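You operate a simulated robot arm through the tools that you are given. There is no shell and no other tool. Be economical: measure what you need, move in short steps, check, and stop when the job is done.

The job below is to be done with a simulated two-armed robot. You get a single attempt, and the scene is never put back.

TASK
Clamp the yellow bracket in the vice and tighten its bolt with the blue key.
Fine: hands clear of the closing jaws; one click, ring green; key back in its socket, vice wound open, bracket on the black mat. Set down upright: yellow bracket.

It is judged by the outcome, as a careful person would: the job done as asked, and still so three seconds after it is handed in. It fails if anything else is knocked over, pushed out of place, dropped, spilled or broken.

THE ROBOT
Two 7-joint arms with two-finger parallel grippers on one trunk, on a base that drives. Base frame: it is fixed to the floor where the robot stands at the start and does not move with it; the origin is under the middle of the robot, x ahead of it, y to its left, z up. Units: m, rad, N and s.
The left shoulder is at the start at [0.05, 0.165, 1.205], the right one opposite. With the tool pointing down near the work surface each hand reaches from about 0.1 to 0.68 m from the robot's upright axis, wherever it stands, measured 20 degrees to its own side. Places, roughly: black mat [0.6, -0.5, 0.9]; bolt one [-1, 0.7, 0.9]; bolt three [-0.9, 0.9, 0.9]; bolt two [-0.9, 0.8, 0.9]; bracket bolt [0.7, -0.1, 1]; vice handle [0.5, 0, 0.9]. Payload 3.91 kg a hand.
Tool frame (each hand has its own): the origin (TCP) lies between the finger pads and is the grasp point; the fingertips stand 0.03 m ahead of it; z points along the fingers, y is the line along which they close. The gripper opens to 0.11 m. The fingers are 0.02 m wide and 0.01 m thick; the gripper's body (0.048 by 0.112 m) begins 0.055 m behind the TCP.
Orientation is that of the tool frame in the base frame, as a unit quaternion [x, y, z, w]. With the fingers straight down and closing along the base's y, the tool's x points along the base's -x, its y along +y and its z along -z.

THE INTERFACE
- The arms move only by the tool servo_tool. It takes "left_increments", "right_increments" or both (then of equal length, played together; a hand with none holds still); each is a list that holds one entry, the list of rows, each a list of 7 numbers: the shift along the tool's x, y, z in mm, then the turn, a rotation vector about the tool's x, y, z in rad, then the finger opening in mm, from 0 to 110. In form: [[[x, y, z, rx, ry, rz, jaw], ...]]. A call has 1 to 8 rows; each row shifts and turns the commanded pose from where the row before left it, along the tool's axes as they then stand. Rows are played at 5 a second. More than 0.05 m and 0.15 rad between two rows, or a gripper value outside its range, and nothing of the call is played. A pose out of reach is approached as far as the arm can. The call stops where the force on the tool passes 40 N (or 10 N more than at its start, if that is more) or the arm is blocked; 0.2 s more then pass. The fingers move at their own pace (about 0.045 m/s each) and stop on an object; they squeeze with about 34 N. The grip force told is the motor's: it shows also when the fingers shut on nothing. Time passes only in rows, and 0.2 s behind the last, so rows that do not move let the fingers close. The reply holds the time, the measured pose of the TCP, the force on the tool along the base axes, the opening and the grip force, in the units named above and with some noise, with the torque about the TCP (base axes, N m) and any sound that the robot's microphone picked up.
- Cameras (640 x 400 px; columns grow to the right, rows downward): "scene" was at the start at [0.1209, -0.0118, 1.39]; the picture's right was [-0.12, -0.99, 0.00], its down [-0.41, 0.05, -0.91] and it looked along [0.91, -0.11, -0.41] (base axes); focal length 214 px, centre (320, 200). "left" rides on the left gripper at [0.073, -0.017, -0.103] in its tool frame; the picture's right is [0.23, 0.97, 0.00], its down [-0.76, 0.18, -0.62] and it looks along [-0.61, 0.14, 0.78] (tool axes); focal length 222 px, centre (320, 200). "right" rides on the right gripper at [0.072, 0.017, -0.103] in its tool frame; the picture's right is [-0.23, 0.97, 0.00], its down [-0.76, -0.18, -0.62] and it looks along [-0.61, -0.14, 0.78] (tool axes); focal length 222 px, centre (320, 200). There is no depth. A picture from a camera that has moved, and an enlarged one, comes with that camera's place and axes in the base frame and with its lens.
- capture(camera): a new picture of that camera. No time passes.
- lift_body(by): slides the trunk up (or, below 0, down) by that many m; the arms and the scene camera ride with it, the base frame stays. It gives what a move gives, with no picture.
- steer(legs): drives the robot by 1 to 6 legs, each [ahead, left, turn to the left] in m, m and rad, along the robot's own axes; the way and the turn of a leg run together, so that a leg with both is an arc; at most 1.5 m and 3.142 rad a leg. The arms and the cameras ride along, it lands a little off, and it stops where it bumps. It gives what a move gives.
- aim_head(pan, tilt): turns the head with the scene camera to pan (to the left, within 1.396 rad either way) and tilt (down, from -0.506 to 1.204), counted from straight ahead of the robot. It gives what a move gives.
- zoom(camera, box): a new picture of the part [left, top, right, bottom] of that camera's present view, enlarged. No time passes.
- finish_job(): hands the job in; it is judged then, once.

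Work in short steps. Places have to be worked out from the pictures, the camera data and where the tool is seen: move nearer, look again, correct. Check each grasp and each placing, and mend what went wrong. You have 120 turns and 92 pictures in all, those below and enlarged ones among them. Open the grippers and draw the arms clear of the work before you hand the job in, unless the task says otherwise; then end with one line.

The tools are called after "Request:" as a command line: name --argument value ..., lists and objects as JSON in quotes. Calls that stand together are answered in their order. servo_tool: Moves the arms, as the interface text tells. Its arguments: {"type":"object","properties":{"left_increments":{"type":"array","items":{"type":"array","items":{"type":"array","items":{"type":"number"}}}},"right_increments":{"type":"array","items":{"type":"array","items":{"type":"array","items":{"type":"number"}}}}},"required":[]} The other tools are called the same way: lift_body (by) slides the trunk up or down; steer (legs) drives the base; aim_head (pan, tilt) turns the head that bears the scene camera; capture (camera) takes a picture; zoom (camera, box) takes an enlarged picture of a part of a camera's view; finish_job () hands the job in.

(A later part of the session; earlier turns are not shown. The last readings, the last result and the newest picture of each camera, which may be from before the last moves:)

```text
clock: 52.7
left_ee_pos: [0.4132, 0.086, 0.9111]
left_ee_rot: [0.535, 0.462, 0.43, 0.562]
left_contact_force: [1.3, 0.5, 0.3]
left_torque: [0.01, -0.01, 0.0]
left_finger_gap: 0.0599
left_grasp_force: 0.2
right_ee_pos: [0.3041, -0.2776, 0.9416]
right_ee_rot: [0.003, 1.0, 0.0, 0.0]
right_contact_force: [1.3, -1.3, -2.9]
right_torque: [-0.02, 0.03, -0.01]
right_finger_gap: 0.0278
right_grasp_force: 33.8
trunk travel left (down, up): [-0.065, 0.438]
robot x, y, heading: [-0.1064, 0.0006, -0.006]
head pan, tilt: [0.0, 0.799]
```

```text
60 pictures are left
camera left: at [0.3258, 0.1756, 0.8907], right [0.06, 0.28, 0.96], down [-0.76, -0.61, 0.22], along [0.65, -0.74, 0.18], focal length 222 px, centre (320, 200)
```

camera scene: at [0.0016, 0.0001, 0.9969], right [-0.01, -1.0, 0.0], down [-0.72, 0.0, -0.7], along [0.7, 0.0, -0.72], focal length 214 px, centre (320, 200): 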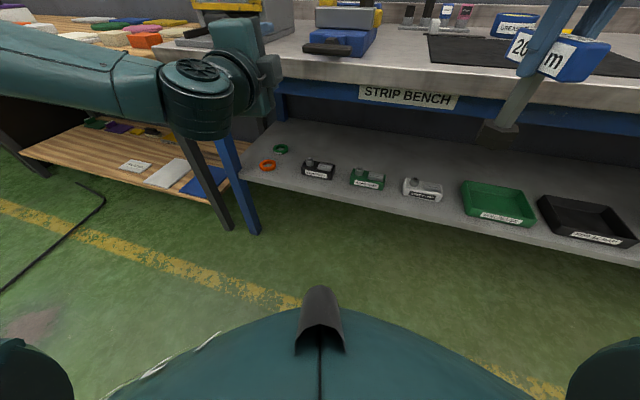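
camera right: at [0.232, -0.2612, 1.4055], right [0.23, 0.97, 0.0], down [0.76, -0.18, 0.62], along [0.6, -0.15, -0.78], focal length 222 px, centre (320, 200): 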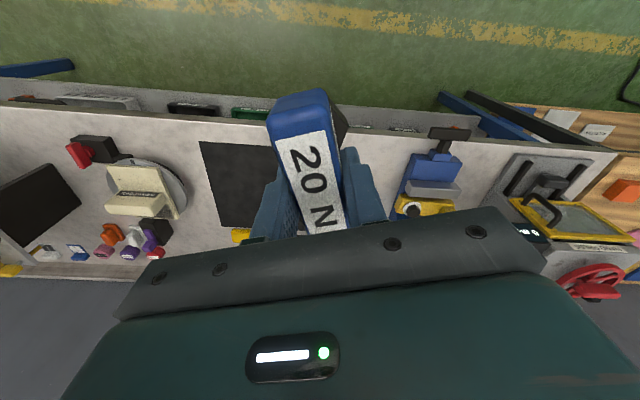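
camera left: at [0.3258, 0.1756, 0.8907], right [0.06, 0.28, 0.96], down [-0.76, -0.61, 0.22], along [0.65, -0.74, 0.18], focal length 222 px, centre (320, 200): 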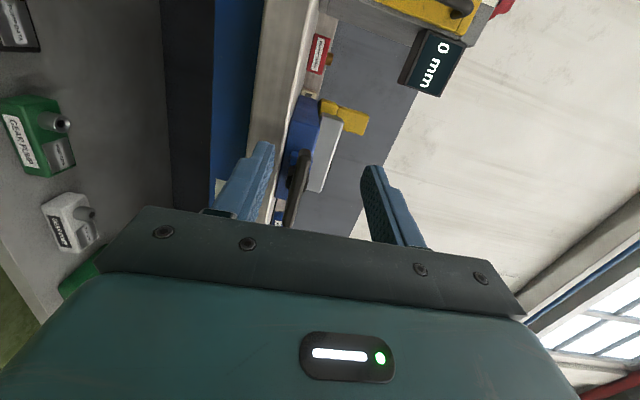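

Now the hand is level with the handle. I tilt the head up and zoom in on the handle for a refined position.

Request:
aim_head --pan 0 --tilt 0.25

Request:
zoom --camera "scene" --box '[250, 140, 410, 240]'

Request:
zoom --camera "left" --box '[220, 80, 380, 230]'

```text
clock: 53.7
left_ee_pos: [0.4124, 0.0847, 0.9111]
left_ee_rot: [0.535, 0.462, 0.43, 0.561]
left_contact_force: [-0.9, -0.2, -0.1]
left_torque: [0.0, 0.01, 0.02]
left_finger_gap: 0.0601
left_grasp_force: 0.1
right_ee_pos: [0.3041, -0.2785, 0.941]
right_ee_rot: [0.003, 1.0, 0.0, -0.001]
right_contact_force: [-0.3, 0.1, -3.1]
right_torque: [0.01, 0.02, -0.02]
right_finger_gap: 0.0276
right_grasp_force: 34.1
trunk travel left (down, up): [-0.065, 0.438]
robot x, y, heading: [-0.1085, -0.0002, -0.003]
head pan, tilt: [0.0, 0.25]
```

```text
4.00 times, centred on (330, 190) of scene
camera zoom: at [0.0143, 0.0, 1.0459], right [-0.01, -1.0, 0.0], down [-0.25, 0.0, -0.97], along [0.97, -0.01, -0.25], focal length 858 px, centre (280, 240)
```

zoom: 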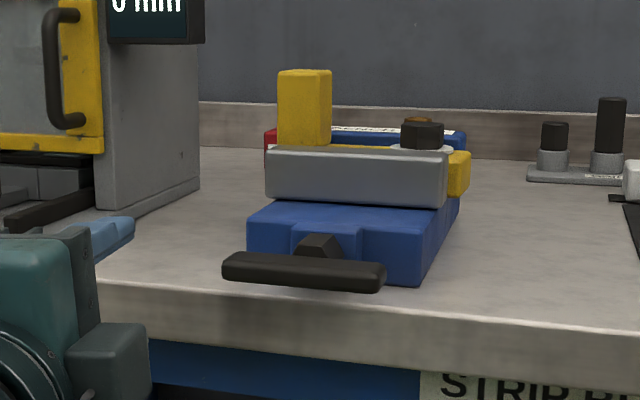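

```text
2.67 times, centred on (300, 155) of left
camera zoom: at [0.3259, 0.1756, 0.8907], right [0.06, 0.28, 0.96], down [-0.76, -0.61, 0.22], along [0.65, -0.74, 0.18], focal length 592 px, centre (373, 320)
```

zoom: 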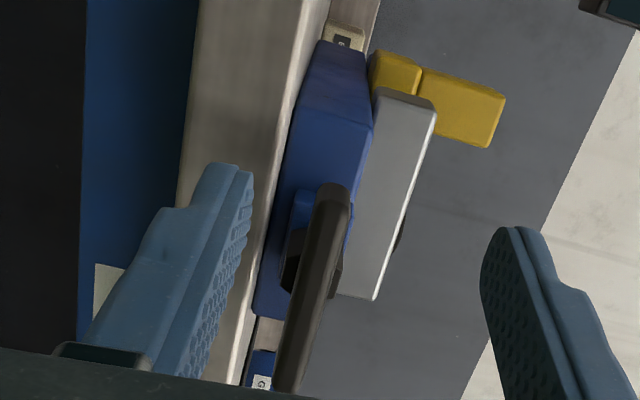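

Bar ends come out at about (0.515, 0.029) and (0.494, -0.066), z≈0.902, so the centre is (0.503, -0.018). I move sideways to the pre-grasp.

Request:
servo_tool --left_increments '[[[-20.5, -3.2, 5, 0, 0, 0, 60], [-20.5, -3.2, 5, 0, 0, 0, 60], [-20.5, -3.2, 5, 0, 0, 0, 60], [-20.5, -3.2, 4, 0, 0, 0, 60], [0, 0, 0, 0, 0, 0, 60]]]'

Request:
zoom --camera "scene" --box '[250, 140, 410, 240]'

Request:
capture --camera "left"

```text
clock: 54.9
left_ee_pos: [0.4163, -0.0011, 0.902]
left_ee_rot: [0.535, 0.462, 0.431, 0.561]
left_contact_force: [0.3, 0.6, 0.2]
left_torque: [0.0, 0.0, 0.02]
left_finger_gap: 0.06
left_grasp_force: 0.0
right_ee_pos: [0.303, -0.2787, 0.9416]
right_ee_rot: [0.002, 1.0, -0.001, 0.0]
right_contact_force: [-0.2, 0.4, -3.4]
right_torque: [0.03, 0.02, -0.01]
right_finger_gap: 0.0279
right_grasp_force: 34.0
trunk travel left (down, up): [-0.065, 0.438]
robot x, y, heading: [-0.1088, -0.0017, -0.005]
head pan, tilt: [0.0, 0.25]
```

```text
4.00 times, centred on (330, 190) of scene
camera zoom: at [0.0143, 0.0, 1.046], right [-0.01, -1.0, 0.0], down [-0.25, 0.0, -0.97], along [0.97, -0.01, -0.25], focal length 858 px, centre (280, 240)
```

zoom: 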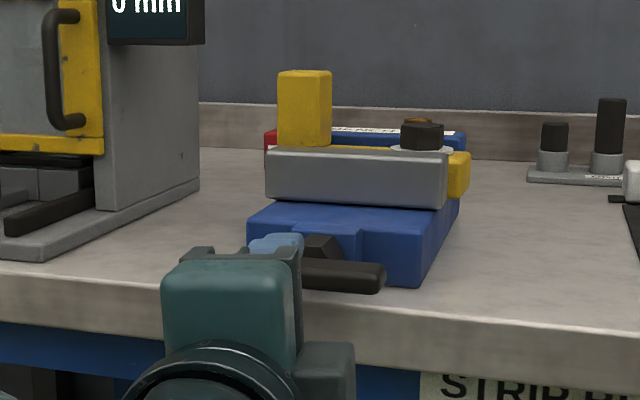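

```text
56 pictures are left
camera left: at [0.3279, 0.0902, 0.882], right [0.06, 0.28, 0.96], down [-0.76, -0.61, 0.22], along [0.65, -0.74, 0.18], focal length 222 px, centre (320, 200)
```

left: 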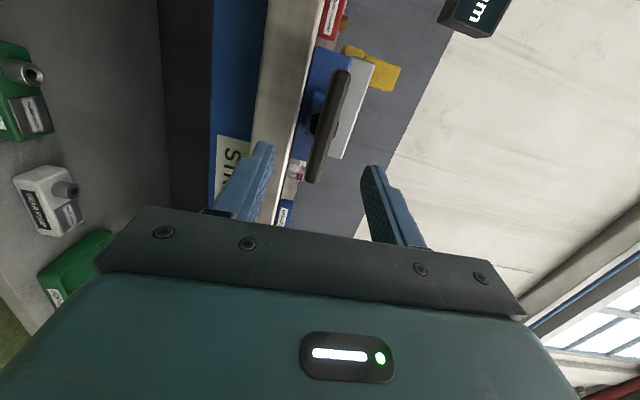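

The view matches: the bar is centred between the fingers. I advance 76 mm and close on the bar.

Request:
servo_tool --left_increments '[[[0, 2, 25, 0, 0, 0.03, 60], [0, 0, 25, 0, 0, 0, 60], [0, 0, 16, 0, 0, 0, 60], [0, 0, 10, 0, 0, 0, 60], [0, 0, 0, 0, 0, 0, 0], [0, 0, 0, 0, 0, 0, 0], [0, 0, 0, 0, 0, 0, 0]]]'

Request:
capture --camera "left"

Request:
zoom --camera "scene" --box '[250, 140, 410, 240]'

```text
clock: 56.5
left_ee_pos: [0.4906, -0.0166, 0.9039]
left_ee_rot: [0.541, 0.453, 0.44, 0.555]
left_contact_force: [5.0, -1.5, 7.7]
left_torque: [0.27, -0.15, -0.26]
left_finger_gap: 0.0264
left_grasp_force: 38.2
right_ee_pos: [0.3047, -0.278, 0.9426]
right_ee_rot: [0.003, 1.0, 0.0, 0.0]
right_contact_force: [-0.3, -1.0, -2.8]
right_torque: [0.0, 0.01, 0.01]
right_finger_gap: 0.0277
right_grasp_force: 34.2
trunk travel left (down, up): [-0.065, 0.438]
robot x, y, heading: [-0.1052, 0.0015, -0.003]
head pan, tilt: [0.0, 0.25]
```

```text
55 pictures are left
camera left: at [0.4024, 0.076, 0.8871], right [0.05, 0.25, 0.97], down [-0.76, -0.62, 0.2], along [0.64, -0.75, 0.16], focal length 222 px, centre (320, 200)
```

left: 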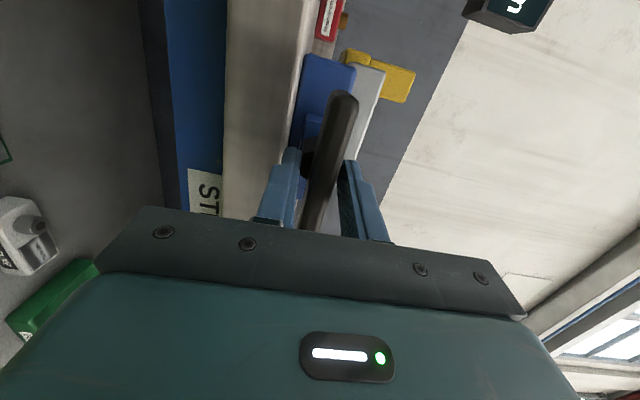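

```text
4.00 times, centred on (330, 190) of scene
camera zoom: at [0.0142, -0.0001, 1.0461], right [-0.01, -1.0, 0.0], down [-0.25, 0.0, -0.97], along [0.97, -0.01, -0.25], focal length 858 px, centre (280, 240)
```

zoom: 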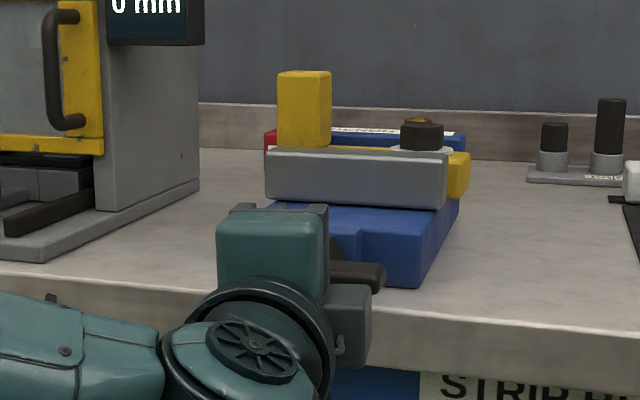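

Gripped. I turn clockwise gently (+0.4 rad) and watch the torque.

Request:
servo_tool --left_increments '[[[0, 0, 0, 0, 0, 0.1, 0], [0, 0, 0, 0, 0, 0.1, 0], [0, 0, 0, 0, 0, 0.1, 0], [0, 0, 0, 0, 0, 0.1, 0]]]'

Request:
zoom --camera "scene" --box '[250, 140, 410, 240]'

```text
clock: 57.5
left_ee_pos: [0.4885, -0.0158, 0.9062]
left_ee_rot: [0.621, 0.338, 0.542, 0.454]
left_contact_force: [3.5, -4.2, 8.2]
left_torque: [-0.31, -1.03, 1.02]
left_finger_gap: 0.026
left_grasp_force: 44.9
right_ee_pos: [0.3041, -0.2786, 0.943]
right_ee_rot: [0.003, 1.0, 0.0, 0.0]
right_contact_force: [0.1, 0.1, -2.4]
right_torque: [0.01, 0.01, 0.0]
right_finger_gap: 0.0282
right_grasp_force: 33.6
trunk travel left (down, up): [-0.065, 0.438]
robot x, y, heading: [-0.1075, -0.0002, -0.003]
head pan, tilt: [0.0, 0.25]
```

```text
4.00 times, centred on (330, 190) of scene
camera zoom: at [0.0138, -0.0002, 1.0461], right [-0.01, -1.0, 0.0], down [-0.25, 0.0, -0.97], along [0.97, -0.01, -0.25], focal length 858 px, centre (280, 240)
```

zoom: 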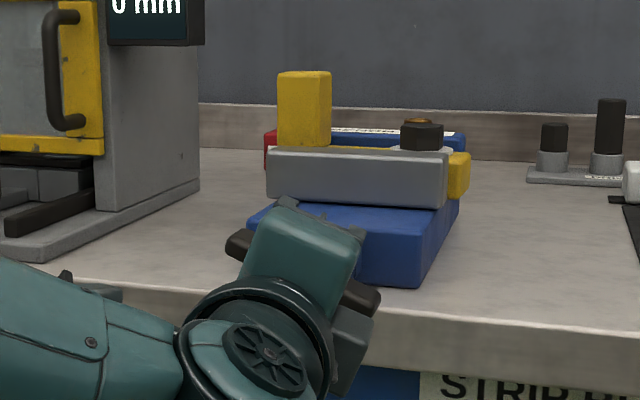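

The handle turns clockwise and the jaw creeps inward. I continue.

Request:
servo_tool --left_increments '[[[0, 0, 0, 0, 0, 0.13, 0], [0, 0, 0, 0, 0, 0.13, 0], [0, 0, 0, 0, 0, 0.13, 0], [0, 0, 0, 0, 0, 0.13, 0], [0, 0, 0, 0, 0, 0.13, 0], [0, 0, 0, 0, 0, 0.13, 0], [0, 0, 0, 0, 0, 0.13, 0], [0, 0, 0, 0, 0, 0.13, 0]]]'

Request:
zoom --camera "scene" --box '[250, 140, 410, 240]'

```text
clock: 58.8
left_ee_pos: [0.4585, -0.0168, 0.8901]
left_ee_rot: [0.696, 0.136, 0.658, 0.255]
left_contact_force: [13.5, 2.1, -11.5]
left_torque: [-0.25, 0.01, 0.04]
left_finger_gap: 0.0142
left_grasp_force: 44.8
left hand out of reach, approached as far as the arm can: row 5, 6
right_ee_pos: [0.3074, -0.2785, 0.9404]
right_ee_rot: [0.003, 1.0, 0.001, -0.002]
right_contact_force: [-0.3, 0.9, -2.1]
right_torque: [-0.01, 0.01, -0.02]
right_finger_gap: 0.0279
right_grasp_force: 33.7
trunk travel left (down, up): [-0.065, 0.438]
robot x, y, heading: [-0.1067, 0.0014, -0.002]
head pan, tilt: [0.0, 0.25]
stopped in row 6 (left hand): the force on the tool passed its limit (the readings are from after the stop); the commanded pose is now the measured one
```

```text
4.00 times, centred on (330, 190) of scene
camera zoom: at [0.0175, 0.0005, 1.0452], right [0.0, -1.0, 0.0], down [-0.25, 0.0, -0.97], along [0.97, 0.0, -0.25], focal length 858 px, centre (280, 240)
```

zoom: 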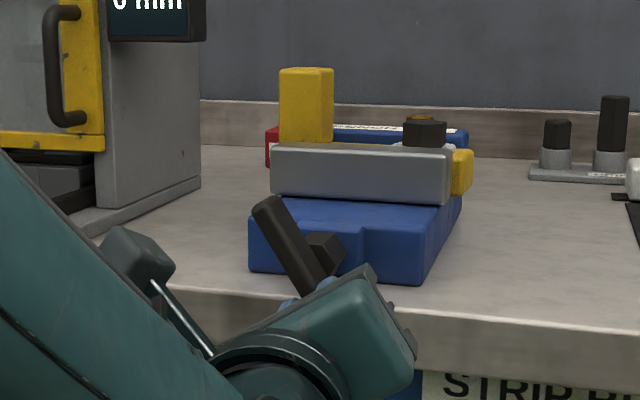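

The hand slipped back at the wrist limit after about 1 rad; the handle now stands near 58°. I open, back away, and unwind the hand by half a turn to regrip.

Request:
servo_tool --left_increments '[[[0, 0, 0, 0, 0, 0, 60], [0, 0, -10, 0, 0, 0, 60], [0, 0, -30, 0, 0, -0.1, 60], [0, 0, 0, 0, 0, -0.149, 60], [0, 0, 0, 0, 0, -0.149, 60], [0, 0, 0, 0, 0, -0.149, 60], [0, 0, 0, 0, 0, -0.149, 60], [0, 0, 0, 0, 0, -0.149, 60]]]'

Request:
servo_tool --left_increments '[[[0, 0, 0, 0, 0, -0.149, 60], [0, 0, 0, 0, 0, -0.149, 60], [0, 0, 0, 0, 0, -0.149, 60], [0, 0, 0, 0, 0, -0.149, 60], [0, 0, 0, 0, 0, -0.149, 60], [0, 0, 0, 0, 0, -0.149, 60], [0, 0, 0, 0, 0, -0.149, 60], [0, 0, 0, 0, 0, -0.149, 60]]]'

Request:
servo_tool --left_increments '[[[0, 0, 0, 0, 0, -0.149, 60], [0, 0, 0, 0, 0, -0.149, 60], [0, 0, 0, 0, 0, -0.149, 60], [0, 0, 0, 0, 0, -0.149, 60], [0, 0, 0, 0, 0, -0.149, 60], [0, 0, 0, 0, 0, -0.149, 60], [0, 0, 0, 0, 0, -0.149, 60], [0, 0, 0, 0, 0, -0.06, 60]]]'

Request:
capture --camera "left"

Request:
zoom --camera "scene" --box '[250, 140, 410, 240]'

```text
clock: 60.6
left_ee_pos: [0.4161, -0.0097, 0.8933]
left_ee_rot: [0.576, 0.406, 0.497, 0.505]
left_contact_force: [-0.3, -0.3, 0.6]
left_torque: [-0.02, 0.05, 0.02]
left_finger_gap: 0.0599
left_grasp_force: 0.0
right_ee_pos: [0.3057, -0.2776, 0.9409]
right_ee_rot: [0.003, 1.0, 0.0, 0.0]
right_contact_force: [-0.2, -0.2, -3.7]
right_torque: [0.0, 0.01, -0.02]
right_finger_gap: 0.0278
right_grasp_force: 34.0
trunk travel left (down, up): [-0.065, 0.438]
robot x, y, heading: [-0.1066, 0.0059, -0.007]
head pan, tilt: [0.0, 0.25]
```

```text
clock: 62.4
left_ee_pos: [0.4166, -0.0124, 0.8947]
left_ee_rot: [0.248, 0.66, 0.128, 0.698]
left_contact_force: [-0.1, 0.5, 0.2]
left_torque: [-0.01, 0.0, -0.02]
left_finger_gap: 0.0602
left_grasp_force: 0.1
right_ee_pos: [0.3054, -0.2793, 0.9404]
right_ee_rot: [0.002, 1.0, 0.0, 0.0]
right_contact_force: [-0.2, 0.7, -2.4]
right_torque: [0.0, 0.04, -0.03]
right_finger_gap: 0.0276
right_grasp_force: 33.3
trunk travel left (down, up): [-0.065, 0.438]
robot x, y, heading: [-0.1084, 0.0029, -0.005]
head pan, tilt: [0.0, 0.25]
```

```text
clock: 64.2
left_ee_pos: [0.417, -0.0089, 0.8937]
left_ee_rot: [-0.135, 0.692, -0.257, 0.661]
left_contact_force: [0.2, 0.4, 0.0]
left_torque: [0.03, -0.01, -0.01]
left_finger_gap: 0.06
left_grasp_force: 0.1
right_ee_pos: [0.305, -0.2787, 0.9411]
right_ee_rot: [0.003, 1.0, 0.0, 0.0]
right_contact_force: [0.3, 0.0, -2.7]
right_torque: [0.01, 0.03, -0.02]
right_finger_gap: 0.0279
right_grasp_force: 33.6
trunk travel left (down, up): [-0.065, 0.438]
robot x, y, heading: [-0.107, 0.0022, -0.004]
head pan, tilt: [0.0, 0.25]
```

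```text
51 pictures are left
camera left: at [0.305, -0.0442, 0.8424], right [0.13, 0.69, -0.71], down [-0.52, 0.66, 0.55], along [0.85, 0.3, 0.44], focal length 222 px, centre (320, 200)
```

left: 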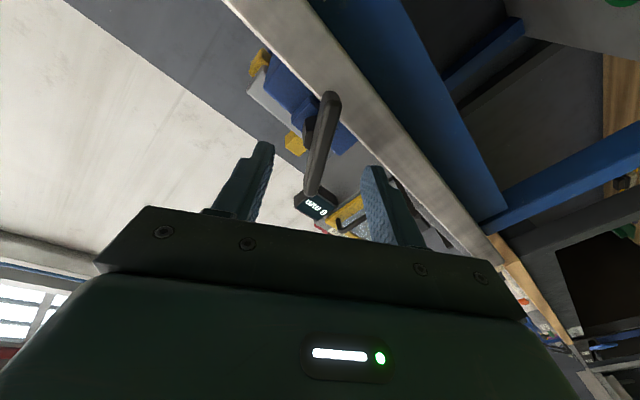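

```text
4.00 times, centred on (330, 190) of scene
camera zoom: at [0.0154, 0.0003, 1.046], right [0.0, -1.0, 0.0], down [-0.25, 0.0, -0.97], along [0.97, 0.0, -0.25], focal length 858 px, centre (280, 240)
```

zoom: 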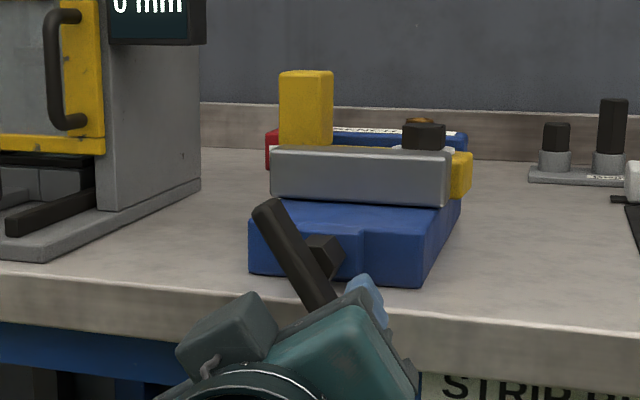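

The bar lies along tool x, offset about -15 mm. I correct, advance 77 mm, and grip.

Request:
servo_tool --left_increments '[[[-15, 2, 10, 0, 0, 0, 60], [0, 0, 25, 0, 0, 0, 60], [0, 0, 25, 0, 0, 0, 60], [0, 0, 17, 0, 0, 0, 60], [0, 0, 0, 0, 0, 0, 60], [0, 0, 0, 0, 0, 0, 0], [0, 0, 0, 0, 0, 0, 0], [0, 0, 0, 0, 0, 0, 0]]]'

Request:
capture --camera "left"

```text
clock: 66.0
left_ee_pos: [0.4934, -0.0166, 0.907]
left_ee_rot: [-0.133, 0.692, -0.257, 0.661]
left_contact_force: [2.0, -2.3, 1.7]
left_torque: [-0.06, -0.18, -0.43]
left_finger_gap: 0.0273
left_grasp_force: 39.8
right_ee_pos: [0.3058, -0.2768, 0.9423]
right_ee_rot: [0.003, 1.0, -0.001, 0.0]
right_contact_force: [-0.3, -0.8, -2.2]
right_torque: [0.01, 0.04, -0.03]
right_finger_gap: 0.028
right_grasp_force: 34.3
trunk travel left (down, up): [-0.065, 0.438]
robot x, y, heading: [-0.1085, 0.0017, -0.003]
head pan, tilt: [0.0, 0.25]
```

```text
49 pictures are left
camera left: at [0.3826, -0.0491, 0.8552], right [0.13, 0.69, -0.71], down [-0.52, 0.66, 0.55], along [0.85, 0.29, 0.44], focal length 222 px, centre (320, 200)
```

left: 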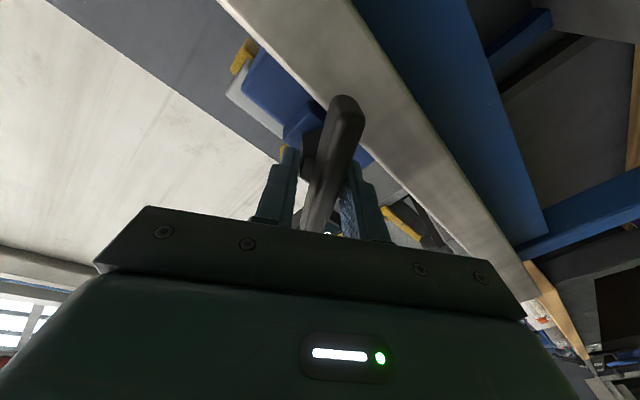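

Gripped. Turn clockwise one radian.

Request:
servo_tool --left_increments '[[[0, 0, 0, 0, 0, 0.13, 0], [0, 0, 0, 0, 0, 0.13, 0], [0, 0, 0, 0, 0, 0.13, 0], [0, 0, 0, 0, 0, 0.13, 0], [0, 0, 0, 0, 0, 0.13, 0], [0, 0, 0, 0, 0, 0.13, 0], [0, 0, 0, 0, 0, 0.13, 0]]]'

Request:
zoom --camera "scene" --box '[250, 140, 410, 240]'

```text
clock: 67.6
left_ee_pos: [0.4921, -0.0181, 0.9067]
left_ee_rot: [0.188, 0.68, 0.06, 0.707]
left_contact_force: [-6.8, -12.3, 2.5]
left_torque: [-0.36, -1.02, -1.11]
left_finger_gap: 0.0273
left_grasp_force: 45.2
right_ee_pos: [0.3045, -0.2789, 0.9414]
right_ee_rot: [0.002, 1.0, 0.001, 0.0]
right_contact_force: [0.2, 0.8, -2.9]
right_torque: [-0.01, 0.03, -0.04]
right_finger_gap: 0.0279
right_grasp_force: 34.4
trunk travel left (down, up): [-0.065, 0.438]
robot x, y, heading: [-0.1098, 0.0035, -0.009]
head pan, tilt: [0.0, 0.25]
```

```text
4.00 times, centred on (330, 190) of scene
camera zoom: at [0.0145, -0.0006, 1.0461], right [0.0, -1.0, 0.0], down [-0.25, 0.0, -0.97], along [0.97, 0.0, -0.25], focal length 858 px, centre (280, 240)
```

zoom: 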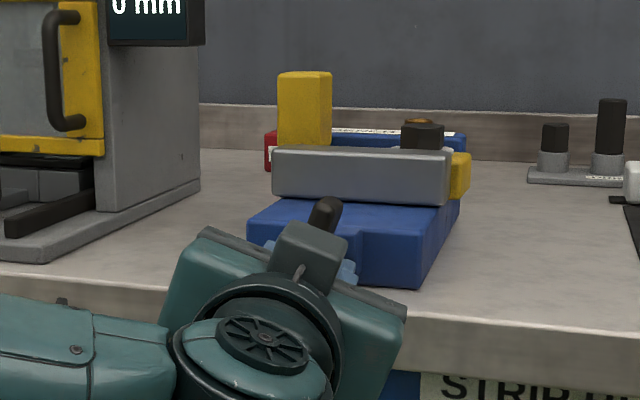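

The jaw keeps moving in and the torque stays about 1 N·m. Continue.

Request:
servo_tool --left_increments '[[[0, 0, 0.5, 0, 0, 0.13, 0], [0, 0, 0.5, 0, 0, 0.13, 0], [0, 0, 0.5, 0, 0, 0.13, 0], [0, 0, 0.5, 0, 0, 0.13, 0], [0, 0, 0.5, 0, 0, 0.13, 0], [0, 0, 0.5, 0, 0, 0.13, 0], [0, 0, 0.5, 0, 0, 0.13, 0], [0, 0, 0.5, 0, 0, 0.13, 0]]]'

Request:
zoom --camera "scene" --box '[250, 140, 410, 240]'

```text
clock: 69.4
left_ee_pos: [0.4955, -0.0184, 0.9052]
left_ee_rot: [0.502, 0.497, 0.402, 0.583]
left_contact_force: [-24.7, -9.7, -7.1]
left_torque: [0.22, 0.7, -0.82]
left_finger_gap: 0.0263
left_grasp_force: 45.0
right_ee_pos: [0.305, -0.2782, 0.942]
right_ee_rot: [0.003, 1.0, 0.001, 0.001]
right_contact_force: [0.1, -0.1, -3.0]
right_torque: [0.03, 0.03, 0.02]
right_finger_gap: 0.0278
right_grasp_force: 34.2
trunk travel left (down, up): [-0.065, 0.438]
robot x, y, heading: [-0.1113, 0.0, 0.0]
head pan, tilt: [0.0, 0.25]
```

```text
4.00 times, centred on (330, 190) of scene
camera zoom: at [0.0141, -0.0004, 1.0461], right [0.0, -1.0, 0.0], down [-0.25, 0.0, -0.97], along [0.97, 0.0, -0.25], focal length 858 px, centre (280, 240)
```

zoom: 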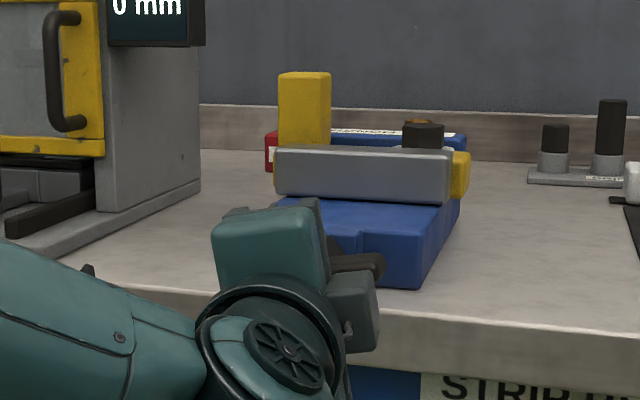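

The jaw is at 274 px and still advancing; the handle itself doesn't translate, so I undo the forward push while turning 0.65 more.

Request:
servo_tool --left_increments '[[[0, 0, -2, 0, 0, 0.12, 0], [0, 0, -1.5, 0, 0, 0.12, 0], [0, 0, 0, 0, 0, 0.12, 0], [0, 0, 0, 0, 0, 0.12, 0], [0, 0, 0, 0, 0, 0.12, 0]]]'

Request:
zoom --camera "scene" --box '[250, 140, 410, 240]'

```text
clock: 70.6
left_ee_pos: [0.4956, -0.0179, 0.9054]
left_ee_rot: [0.626, 0.328, 0.557, 0.437]
left_contact_force: [2.4, -22.2, -12.8]
left_torque: [-0.56, -0.9, 0.24]
left_finger_gap: 0.0265
left_grasp_force: 44.8
right_ee_pos: [0.3066, -0.2786, 0.9413]
right_ee_rot: [0.003, 1.0, 0.002, -0.001]
right_contact_force: [0.1, -0.2, -3.7]
right_torque: [-0.02, -0.02, 0.03]
right_finger_gap: 0.0281
right_grasp_force: 34.3
trunk travel left (down, up): [-0.065, 0.438]
robot x, y, heading: [-0.1056, -0.0008, -0.003]
head pan, tilt: [0.0, 0.25]
```

```text
4.00 times, centred on (330, 190) of scene
camera zoom: at [0.0165, -0.0013, 1.0457], right [0.0, -1.0, 0.0], down [-0.25, 0.0, -0.97], along [0.97, 0.0, -0.25], focal length 858 px, centre (280, 240)
```

zoom: 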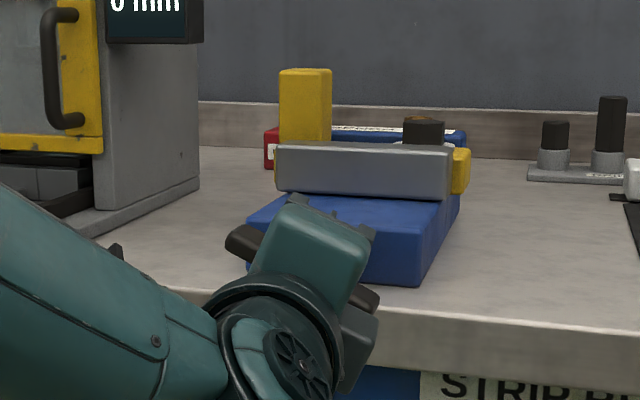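

Still advancing. I turn slightly further, then release, back off, and unwind half a turn for another stroke.

Request:
servo_tool --left_increments '[[[0, 0, 0, 0, 0, 0.12, 0], [0, 0, 0, 0, 0, 0.1, 0], [0, 0, 0, 0, 0, 0, 60], [0, 0, 0, 0, 0, 0, 60], [0, 0, -40, 0, 0, 0, 60], [0, 0, -40, 0, 0, -0.149, 60], [0, 0, 0, 0, 0, -0.149, 60], [0, 0, 0, 0, 0, -0.149, 60]]]'

Request:
servo_tool --left_increments '[[[0, 0, 0, 0, 0, -0.149, 60], [0, 0, 0, 0, 0, -0.149, 60], [0, 0, 0, 0, 0, -0.149, 60], [0, 0, 0, 0, 0, -0.149, 60], [0, 0, 0, 0, 0, -0.149, 60], [0, 0, 0, 0, 0, -0.149, 60], [0, 0, 0, 0, 0, -0.149, 60], [0, 0, 0, 0, 0, -0.149, 60]]]'

Request:
servo_tool --left_increments '[[[0, 0, 0, 0, 0, -0.149, 60], [0, 0, 0, 0, 0, -0.149, 60], [0, 0, 0, 0, 0, -0.149, 60], [0, 0, 0, 0, 0, -0.149, 60], [0, 0, 0, 0, 0, -0.149, 60], [0, 0, 0, 0, 0, -0.149, 60], [0, 0, 0, 0, 0, -0.149, 60], [0, 0, 0, 0, 0, -0.149, 60]]]'

Request:
capture --camera "left"

Request:
zoom --camera "scene" --box '[250, 140, 410, 240]'

```text
clock: 72.4
left_ee_pos: [0.4163, -0.0022, 0.9054]
left_ee_rot: [0.582, 0.398, 0.504, 0.499]
left_contact_force: [0.5, 0.6, -1.2]
left_torque: [0.0, 0.02, 0.02]
left_finger_gap: 0.0601
left_grasp_force: 0.0
right_ee_pos: [0.3059, -0.278, 0.9411]
right_ee_rot: [0.003, 1.0, 0.0, 0.0]
right_contact_force: [0.1, 0.2, -2.6]
right_torque: [0.01, 0.03, 0.01]
right_finger_gap: 0.0277
right_grasp_force: 33.9
trunk travel left (down, up): [-0.065, 0.438]
robot x, y, heading: [-0.1044, 0.0025, -0.003]
head pan, tilt: [0.0, 0.25]
```

```text
clock: 74.2
left_ee_pos: [0.4167, -0.0013, 0.9065]
left_ee_rot: [0.256, 0.656, 0.138, 0.696]
left_contact_force: [0.9, -1.1, 0.2]
left_torque: [0.0, -0.03, 0.02]
left_finger_gap: 0.0601
left_grasp_force: 0.1
right_ee_pos: [0.3056, -0.2773, 0.9411]
right_ee_rot: [0.004, 1.0, 0.0, -0.001]
right_contact_force: [1.2, -0.7, -2.7]
right_torque: [0.02, 0.0, 0.0]
right_finger_gap: 0.028
right_grasp_force: 34.4
trunk travel left (down, up): [-0.065, 0.438]
robot x, y, heading: [-0.1048, 0.0044, -0.003]
head pan, tilt: [0.0, 0.25]
```

```text
clock: 76.0
left_ee_pos: [0.4169, -0.0008, 0.9059]
left_ee_rot: [-0.155, 0.687, -0.278, 0.653]
left_contact_force: [0.7, 0.5, -0.1]
left_torque: [0.0, 0.03, 0.0]
left_finger_gap: 0.0601
left_grasp_force: 0.0
right_ee_pos: [0.3062, -0.2777, 0.9418]
right_ee_rot: [0.002, 1.0, 0.0, 0.001]
right_contact_force: [0.3, 1.3, -3.0]
right_torque: [0.03, 0.06, 0.0]
right_finger_gap: 0.0276
right_grasp_force: 33.9
trunk travel left (down, up): [-0.065, 0.438]
robot x, y, heading: [-0.1121, 0.0016, -0.005]
head pan, tilt: [0.0, 0.25]
```

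```text
45 pictures are left
camera left: at [0.3035, -0.0373, 0.8581], right [0.12, 0.65, -0.75], down [-0.51, 0.69, 0.51], along [0.85, 0.32, 0.41], focal length 222 px, centre (320, 200)
```

left: 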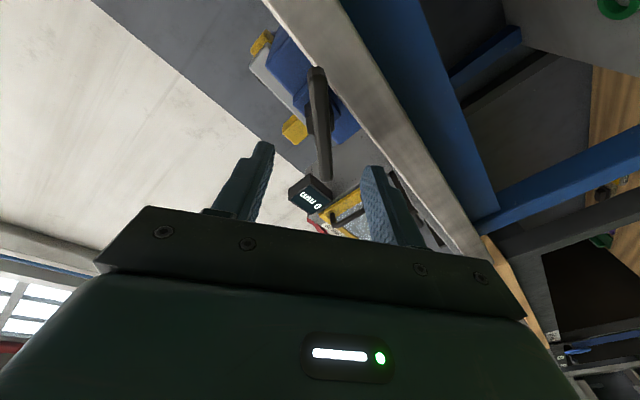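

```text
4.00 times, centred on (330, 190) of scene
camera zoom: at [0.0154, 0.0003, 1.046], right [0.0, -1.0, 0.0], down [-0.25, 0.0, -0.97], along [0.97, 0.0, -0.25], focal length 858 px, centre (280, 240)
```

zoom: 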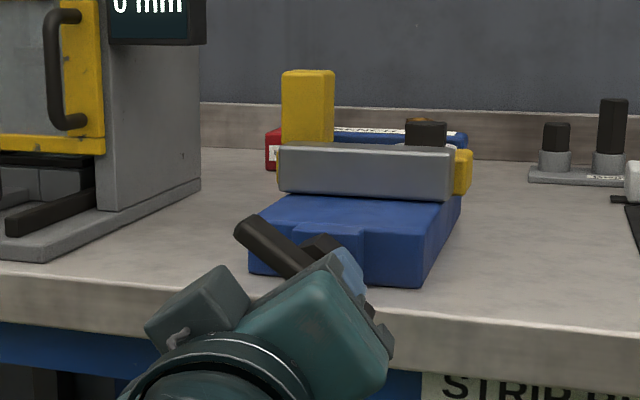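

The jaw is now just pushing the bracket. I unwind 0.3 more to match the bar, advance, and grip.

Request:
servo_tool --left_increments '[[[0, 0, 0, 0, 0, -0.149, 60], [0, 0, 10, 0, 0, -0.149, 60], [0, 0, 25, 0, 0, 0, 60], [0, 0, 25, 0, 0, 0, 60], [0, 0, 16, 0, 0, 0, 60], [0, 0, 0, 0, 0, 0, 0], [0, 0, 0, 0, 0, 0, 0], [0, 0, 0, 0, 0, 0, 0]]]'

Request:
servo_tool --left_increments '[[[0, 0, 0, 0, 0, 0.12, 0], [0, 0, 0, 0, 0, 0.12, 0], [0, 0, 0, 0, 0, 0.12, 0], [0, 0, 0, 0, 0, 0.12, 0]]]'

Request:
zoom --camera "scene" --box '[250, 140, 410, 240]'

```text
clock: 77.8
left_ee_pos: [0.4915, -0.0148, 0.9068]
left_ee_rot: [-0.254, 0.657, -0.371, 0.605]
left_contact_force: [2.2, -0.3, 0.2]
left_torque: [-0.07, -0.15, -0.13]
left_finger_gap: 0.0267
left_grasp_force: 39.0
right_ee_pos: [0.3055, -0.2779, 0.9419]
right_ee_rot: [0.002, 1.0, 0.001, 0.001]
right_contact_force: [0.7, 0.4, -2.8]
right_torque: [-0.02, 0.03, 0.02]
right_finger_gap: 0.0277
right_grasp_force: 34.0
trunk travel left (down, up): [-0.065, 0.438]
robot x, y, heading: [-0.1061, 0.0048, -0.003]
head pan, tilt: [0.0, 0.25]
```

```text
clock: 78.8
left_ee_pos: [0.4916, -0.0149, 0.9073]
left_ee_rot: [-0.09, 0.699, -0.216, 0.676]
left_contact_force: [4.9, -7.2, 3.2]
left_torque: [-0.45, -1.27, 0.03]
left_finger_gap: 0.027
left_grasp_force: 44.6
right_ee_pos: [0.3057, -0.279, 0.9423]
right_ee_rot: [0.002, 1.0, -0.001, 0.0]
right_contact_force: [0.5, -0.3, -2.6]
right_torque: [-0.02, 0.02, 0.01]
right_finger_gap: 0.0278
right_grasp_force: 34.1
trunk travel left (down, up): [-0.065, 0.438]
robot x, y, heading: [-0.1081, 0.0005, -0.003]
head pan, tilt: [0.0, 0.25]
```

```text
4.00 times, centred on (330, 190) of scene
camera zoom: at [0.0153, -0.0001, 1.046], right [0.0, -1.0, 0.0], down [-0.25, 0.0, -0.97], along [0.97, 0.0, -0.25], focal length 858 px, centre (280, 240)
```

zoom: 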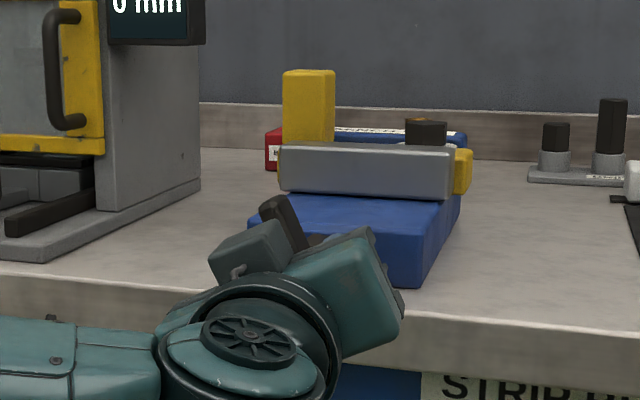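

Torque so far about 1.3 N·m. I keep turning until it stiffens.

Request:
servo_tool --left_increments '[[[0, 0, 0, 0, 0, 0.12, 0], [0, 0, 0, 0, 0, 0.12, 0], [0, 0, 0, 0, 0, 0.12, 0], [0, 0, 0, 0, 0, 0.12, 0], [0, 0, 0, 0, 0, 0.12, 0], [0, 0, 0, 0, 0, 0.12, 0], [0, 0, 0, 0, 0, 0.12, 0]]]'

Request:
zoom --camera "scene" --box '[250, 140, 410, 240]'

```text
clock: 80.4
left_ee_pos: [0.4882, -0.0161, 0.9048]
left_ee_rot: [0.205, 0.677, 0.077, 0.703]
left_contact_force: [-14.1, -3.6, -7.5]
left_torque: [-1.08, -0.32, -1.92]
left_finger_gap: 0.0305
left_grasp_force: 45.3
right_ee_pos: [0.3053, -0.2787, 0.9419]
right_ee_rot: [0.003, 1.0, 0.0, -0.001]
right_contact_force: [-0.4, 0.0, -2.9]
right_torque: [-0.02, -0.01, -0.03]
right_finger_gap: 0.0275
right_grasp_force: 33.3
trunk travel left (down, up): [-0.065, 0.438]
robot x, y, heading: [-0.1085, 0.0018, -0.001]
head pan, tilt: [0.0, 0.25]
```

```text
4.00 times, centred on (330, 190) of scene
camera zoom: at [0.0147, 0.0002, 1.0458], right [0.0, -1.0, 0.0], down [-0.25, 0.0, -0.97], along [0.97, 0.0, -0.25], focal length 858 px, centre (280, 240)
```

zoom: 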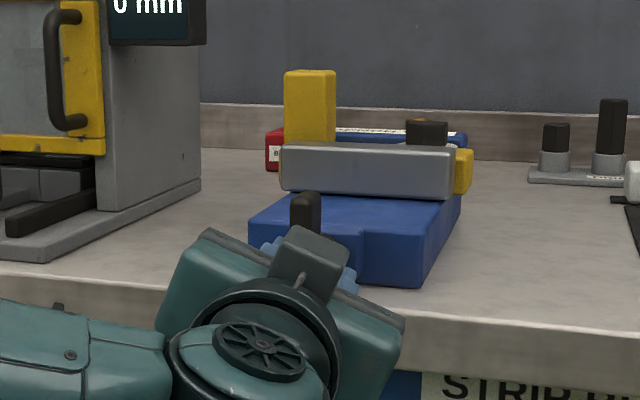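

The bar has begun to lag the hand (gap widened to 30.5 mm), so the vice is stiffening. I turn a little more to see if it is firm.

Request:
servo_tool --left_increments '[[[0, 0, 0, 0, 0, 0.1, 0], [0, 0, 0, 0, 0, 0.1, 0], [0, 0, 0, 0, 0, 0, 0]]]'

Request:
zoom --camera "scene" --box '[250, 140, 410, 240]'

```text
clock: 81.2
left_ee_pos: [0.4901, -0.0128, 0.9034]
left_ee_rot: [0.269, 0.655, 0.146, 0.691]
left_contact_force: [-17.9, 5.8, -16.6]
left_torque: [-1.86, 1.56, -1.48]
left_finger_gap: 0.033
left_grasp_force: 44.6
right_ee_pos: [0.3065, -0.2769, 0.9409]
right_ee_rot: [0.002, 1.0, 0.0, 0.001]
right_contact_force: [-0.7, -0.1, -2.8]
right_torque: [0.0, 0.02, -0.02]
right_finger_gap: 0.0276
right_grasp_force: 34.2
trunk travel left (down, up): [-0.065, 0.438]
robot x, y, heading: [-0.103, 0.0008, -0.006]
head pan, tilt: [0.0, 0.25]
```

```text
4.00 times, centred on (330, 190) of scene
camera zoom: at [0.0154, 0.0011, 1.0459], right [0.0, -1.0, 0.0], down [-0.25, 0.0, -0.97], along [0.97, 0.0, -0.25], focal length 858 px, centre (280, 240)
```

zoom: 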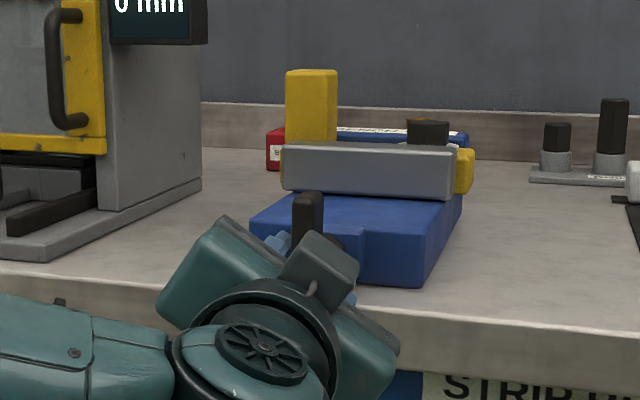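

The bar stays vertical against rising torque: the vice is clamped. I release, back the left hand away, and raise the trunk.

Request:
servo_tool --left_increments '[[[0, 0, 0, 0, 0, -0.1, 60], [0, 0, 0, 0, 0, -0.1, 60], [0, 0, -20, 0, 0, 0, 80], [0, 0, -40, 0, 0, 0, 80], [0, 0, -40, 0, 0, 0, 80]]]'

Request:
lift_body --by 0.36

Request:
aim_head --pan -0.1 --tilt 0.6

Request:
zoom --camera "scene" --box '[260, 130, 400, 220]'

Request:
zoom --camera "right" --box '[360, 100, 500, 230]'

```text
clock: 82.4
left_ee_pos: [0.393, 0.0042, 0.905]
left_ee_rot: [0.202, 0.675, 0.079, 0.705]
left_contact_force: [-0.9, -0.3, 0.4]
left_torque: [-0.03, -0.04, 0.0]
left_finger_gap: 0.08
left_grasp_force: 0.1
right_ee_pos: [0.3052, -0.2779, 0.942]
right_ee_rot: [0.003, 1.0, -0.001, 0.0]
right_contact_force: [0.9, -1.0, -3.3]
right_torque: [0.0, 0.02, 0.0]
right_finger_gap: 0.0276
right_grasp_force: 33.8
trunk travel left (down, up): [-0.065, 0.438]
robot x, y, heading: [-0.1057, 0.0017, -0.005]
head pan, tilt: [0.0, 0.25]
```

```text
clock: 85.9
left_ee_pos: [0.3933, 0.0038, 1.2646]
left_ee_rot: [0.202, 0.676, 0.079, 0.705]
left_contact_force: [-0.3, 0.2, 0.5]
left_torque: [-0.01, -0.03, 0.03]
left_finger_gap: 0.08
left_grasp_force: 0.0
right_ee_pos: [0.3068, -0.2785, 1.3008]
right_ee_rot: [0.003, 1.0, 0.0, 0.0]
right_contact_force: [-0.4, 0.1, -3.5]
right_torque: [0.02, 0.01, -0.02]
right_finger_gap: 0.0277
right_grasp_force: 33.7
trunk travel left (down, up): [-0.425, 0.078]
robot x, y, heading: [-0.113, 0.0009, -0.002]
head pan, tilt: [0.0, 0.25]
```

```text
clock: 86.7
left_ee_pos: [0.3922, 0.004, 1.2656]
left_ee_rot: [0.202, 0.676, 0.079, 0.705]
left_contact_force: [0.3, -0.7, 0.0]
left_torque: [0.0, -0.03, -0.02]
left_finger_gap: 0.0801
left_grasp_force: 0.1
right_ee_pos: [0.3067, -0.2781, 1.302]
right_ee_rot: [0.003, 1.0, 0.0, 0.0]
right_contact_force: [0.7, -0.2, -3.0]
right_torque: [0.01, 0.05, 0.04]
right_finger_gap: 0.028
right_grasp_force: 33.7
trunk travel left (down, up): [-0.425, 0.078]
robot x, y, heading: [-0.1056, -0.0005, -0.003]
head pan, tilt: [-0.099, 0.6]
```

```text
4.44 times, centred on (330, 175) of scene
camera zoom: at [0.01, -0.0084, 1.3738], right [-0.1, -0.99, 0.0], down [-0.56, 0.06, -0.83], along [0.82, -0.09, -0.56], focal length 953 px, centre (276, 311)
```

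zoom: 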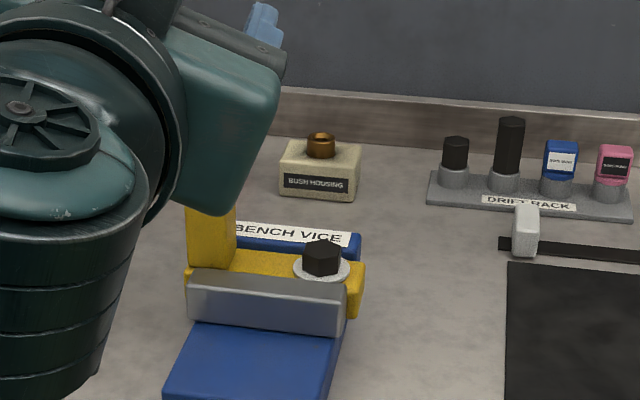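

```text
3.08 times, centred on (430, 165) of right
camera zoom: at [0.2334, -0.2614, 1.4053], right [0.23, 0.97, 0.0], down [0.76, -0.18, 0.62], along [0.61, -0.14, -0.78], focal length 684 px, centre (-18, 308)
```

zoom: 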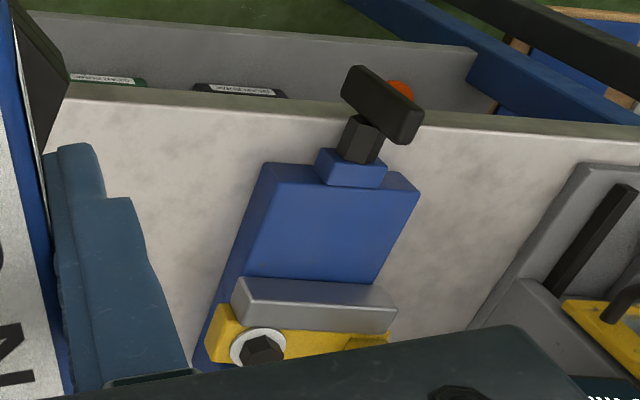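

Bolt head top at about (0.666, -0.118, 0.978), bracket held between the jaws. I move the left hand aside and drive 0.2 m forward.

Request:
servo_tool --left_increments '[[[0, 40, -15, 0, 0, 0, 80], [0, 40, -15, 0, 0, 0, 80], [0, 40, -15, 0, 0, 0, 80], [0, 40, -15, 0, 0, 0, 80], [0, 40, -15, 0, 0, 0, 80]]]'

Request:
steer --legs '[[0.2, 0, 0]]'

```text
clock: 87.9
left_ee_pos: [0.3514, 0.1987, 1.3425]
left_ee_rot: [0.202, 0.676, 0.077, 0.705]
left_contact_force: [-0.5, -0.7, 0.7]
left_torque: [0.0, 0.0, -0.02]
left_finger_gap: 0.08
left_grasp_force: 0.0
right_ee_pos: [0.3044, -0.2786, 1.3023]
right_ee_rot: [0.003, 1.0, 0.0, 0.0]
right_contact_force: [-0.5, -0.2, -2.6]
right_torque: [0.0, 0.02, -0.02]
right_finger_gap: 0.0278
right_grasp_force: 33.7
trunk travel left (down, up): [-0.425, 0.078]
robot x, y, heading: [-0.1066, -0.0021, -0.002]
head pan, tilt: [-0.099, 0.6]
```

```text
clock: 89.5
left_ee_pos: [0.5526, 0.1969, 1.3419]
left_ee_rot: [0.202, 0.676, 0.079, 0.704]
left_contact_force: [-0.3, -0.3, 0.0]
left_torque: [0.0, -0.03, 0.0]
left_finger_gap: 0.0801
left_grasp_force: 0.0
right_ee_pos: [0.5072, -0.2782, 1.3007]
right_ee_rot: [0.002, 1.0, -0.001, 0.0]
right_contact_force: [1.0, -0.4, -2.7]
right_torque: [0.01, 0.03, 0.02]
right_finger_gap: 0.0281
right_grasp_force: 33.6
trunk travel left (down, up): [-0.425, 0.078]
robot x, y, heading: [0.0933, -0.0025, -0.004]
head pan, tilt: [-0.099, 0.6]
```

Move the key above the bolt, bottom about 7 cm clear.

Request:
servo_tool --right_increments '[[[-26.5, 26.7, 18.3, 0, 0, 0, 0], [-26.5, 26.7, 18.3, 0, 0, 0, 0], [-26.5, 26.7, 18.3, 0, 0, 0, 0], [-26.5, 26.7, 18.3, 0, 0, 0, 0], [-26.5, 26.7, 18.3, 0, 0, 0, 0], [-26.5, 26.7, 18.3, 0, 0, 0, 0]]]'

Request:
zoom --camera "scene" --box '[280, 100, 420, 240]'

Request:
capture --camera "left"

Request:
capture --camera "right"

```text
clock: 90.9
left_ee_pos: [0.5534, 0.1978, 1.3414]
left_ee_rot: [0.201, 0.676, 0.078, 0.704]
left_contact_force: [0.1, -1.3, -0.3]
left_torque: [0.01, 0.03, 0.01]
left_finger_gap: 0.0801
left_grasp_force: 0.0
right_ee_pos: [0.6683, -0.1184, 1.1902]
right_ee_rot: [0.002, 1.0, 0.0, -0.002]
right_contact_force: [0.3, 0.2, -2.6]
right_torque: [0.01, 0.06, -0.01]
right_finger_gap: 0.0278
right_grasp_force: 33.7
trunk travel left (down, up): [-0.425, 0.078]
robot x, y, heading: [0.0917, -0.0007, 0.006]
head pan, tilt: [-0.099, 0.6]
```

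```text
2.86 times, centred on (350, 170) of scene
camera zoom: at [0.2116, -0.008, 1.3737], right [-0.1, -0.99, 0.0], down [-0.56, 0.06, -0.82], along [0.82, -0.08, -0.57], focal length 613 px, centre (234, 286)
```

zoom: 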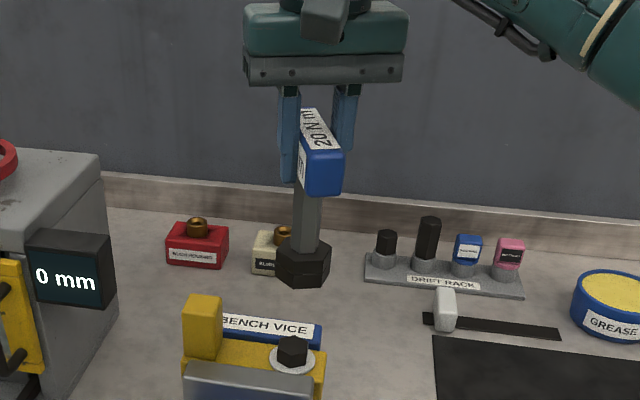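

```text
37 pictures are left
camera left: at [0.4529, 0.2297, 1.2699], right [0.17, 0.97, 0.17], down [-0.64, -0.02, 0.77], along [0.75, -0.24, 0.62], focal length 222 px, centre (320, 200)
```

left: 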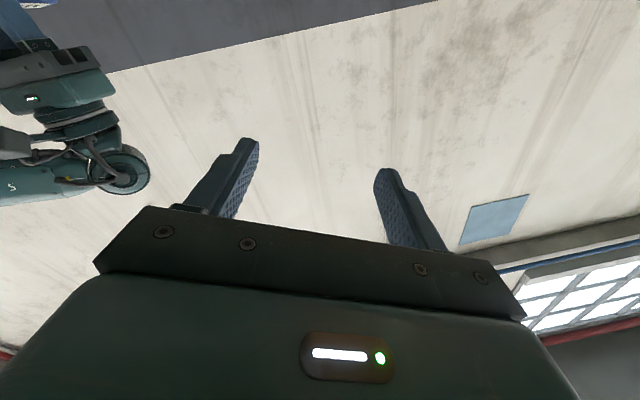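

```text
36 pictures are left
camera right: at [0.5959, -0.1015, 1.295], right [0.23, 0.97, 0.0], down [0.76, -0.18, 0.62], along [0.61, -0.14, -0.78], focal length 222 px, centre (320, 200)
```

right: 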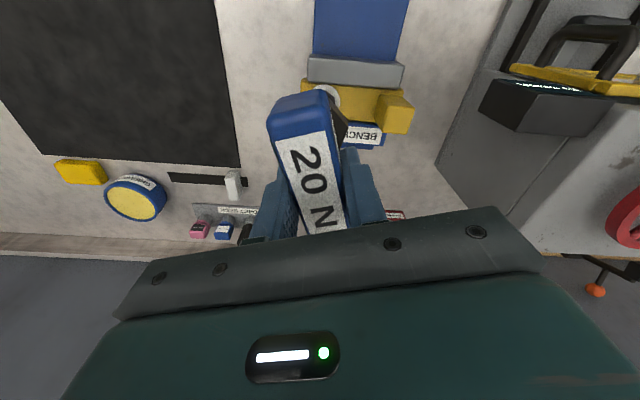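

In the scene view the bolt is about 4 mm left of the key axis, but its distance is uncertain. I shift the right hand sideways and take two wrist views to triangulate the bolt.

Request:
servo_tool --right_increments '[[[0, -35, 0, 0, 0, 0, 0], [0, -35, 0, 0, 0, 0, 0], [0, 0, 0, 0, 0, 0, 0]]]'

Request:
zoom --camera "right" --box '[310, 30, 430, 130]'

Request:
servo_tool --right_increments '[[[-40, 0, 0, 0, 0, 0, 0], [-40, 0, 0, 0, 0, 0, 0], [0, 0, 0, 0, 0, 0, 0]]]'

Request:
zoom --camera "right" --box '[310, 0, 430, 100]'

```text
clock: 91.7
left_ee_pos: [0.5525, 0.1972, 1.343]
left_ee_rot: [0.202, 0.676, 0.078, 0.705]
left_contact_force: [-0.4, 0.2, -0.5]
left_torque: [0.0, 0.01, 0.01]
left_finger_gap: 0.0799
left_grasp_force: 0.1
right_ee_pos: [0.6664, -0.1894, 1.1922]
right_ee_rot: [0.002, 1.0, 0.0, 0.0]
right_contact_force: [0.0, 0.4, -3.0]
right_torque: [-0.01, 0.04, 0.0]
right_finger_gap: 0.028
right_grasp_force: 34.1
trunk travel left (down, up): [-0.425, 0.078]
robot x, y, heading: [0.0954, 0.0008, -0.005]
head pan, tilt: [-0.099, 0.6]
```

```text
4.00 times, centred on (370, 80) of right
camera zoom: at [0.5945, -0.1721, 1.2954], right [0.23, 0.97, 0.0], down [0.76, -0.18, 0.62], along [0.61, -0.14, -0.78], focal length 888 px, centre (120, 680)
```

zoom: 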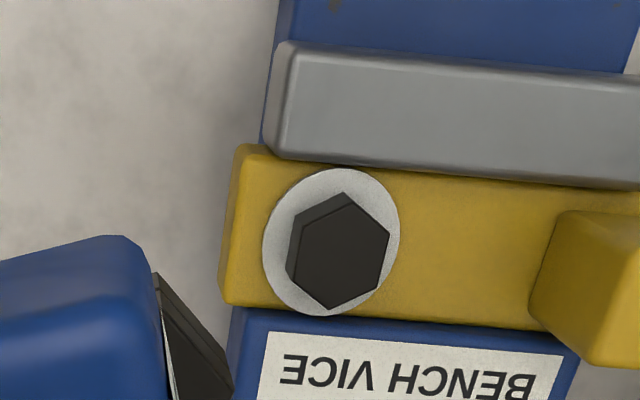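

```text
clock: 92.5
left_ee_pos: [0.5532, 0.1968, 1.342]
left_ee_rot: [0.201, 0.676, 0.078, 0.705]
left_contact_force: [0.1, 0.1, -0.3]
left_torque: [0.02, -0.01, 0.02]
left_finger_gap: 0.0799
left_grasp_force: 0.0
right_ee_pos: [0.7267, -0.1879, 1.1917]
right_ee_rot: [0.001, 1.0, 0.0, 0.0]
right_contact_force: [0.0, 0.5, -3.4]
right_torque: [-0.01, 0.03, 0.0]
right_finger_gap: 0.028
right_grasp_force: 33.7
right hand out of reach, approached as far as the arm can: row 2
trunk travel left (down, up): [-0.425, 0.078]
robot x, y, heading: [0.0895, -0.0014, -0.003]
head pan, tilt: [-0.099, 0.6]
```

```text
4.00 times, centred on (370, 50) of right
camera zoom: at [0.6536, -0.1717, 1.2958], right [0.23, 0.97, 0.0], down [0.76, -0.18, 0.62], along [0.61, -0.14, -0.78], focal length 888 px, centre (120, 800)
```

zoom: 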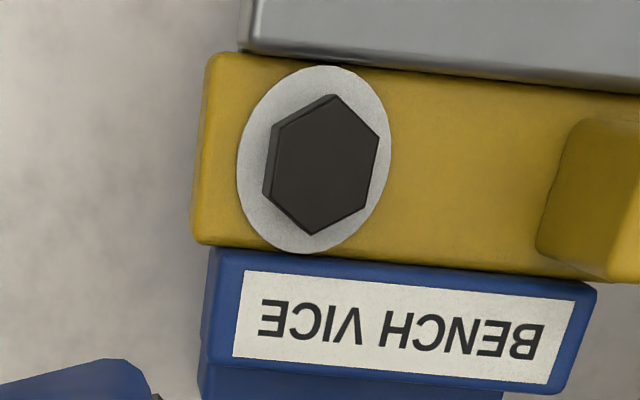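

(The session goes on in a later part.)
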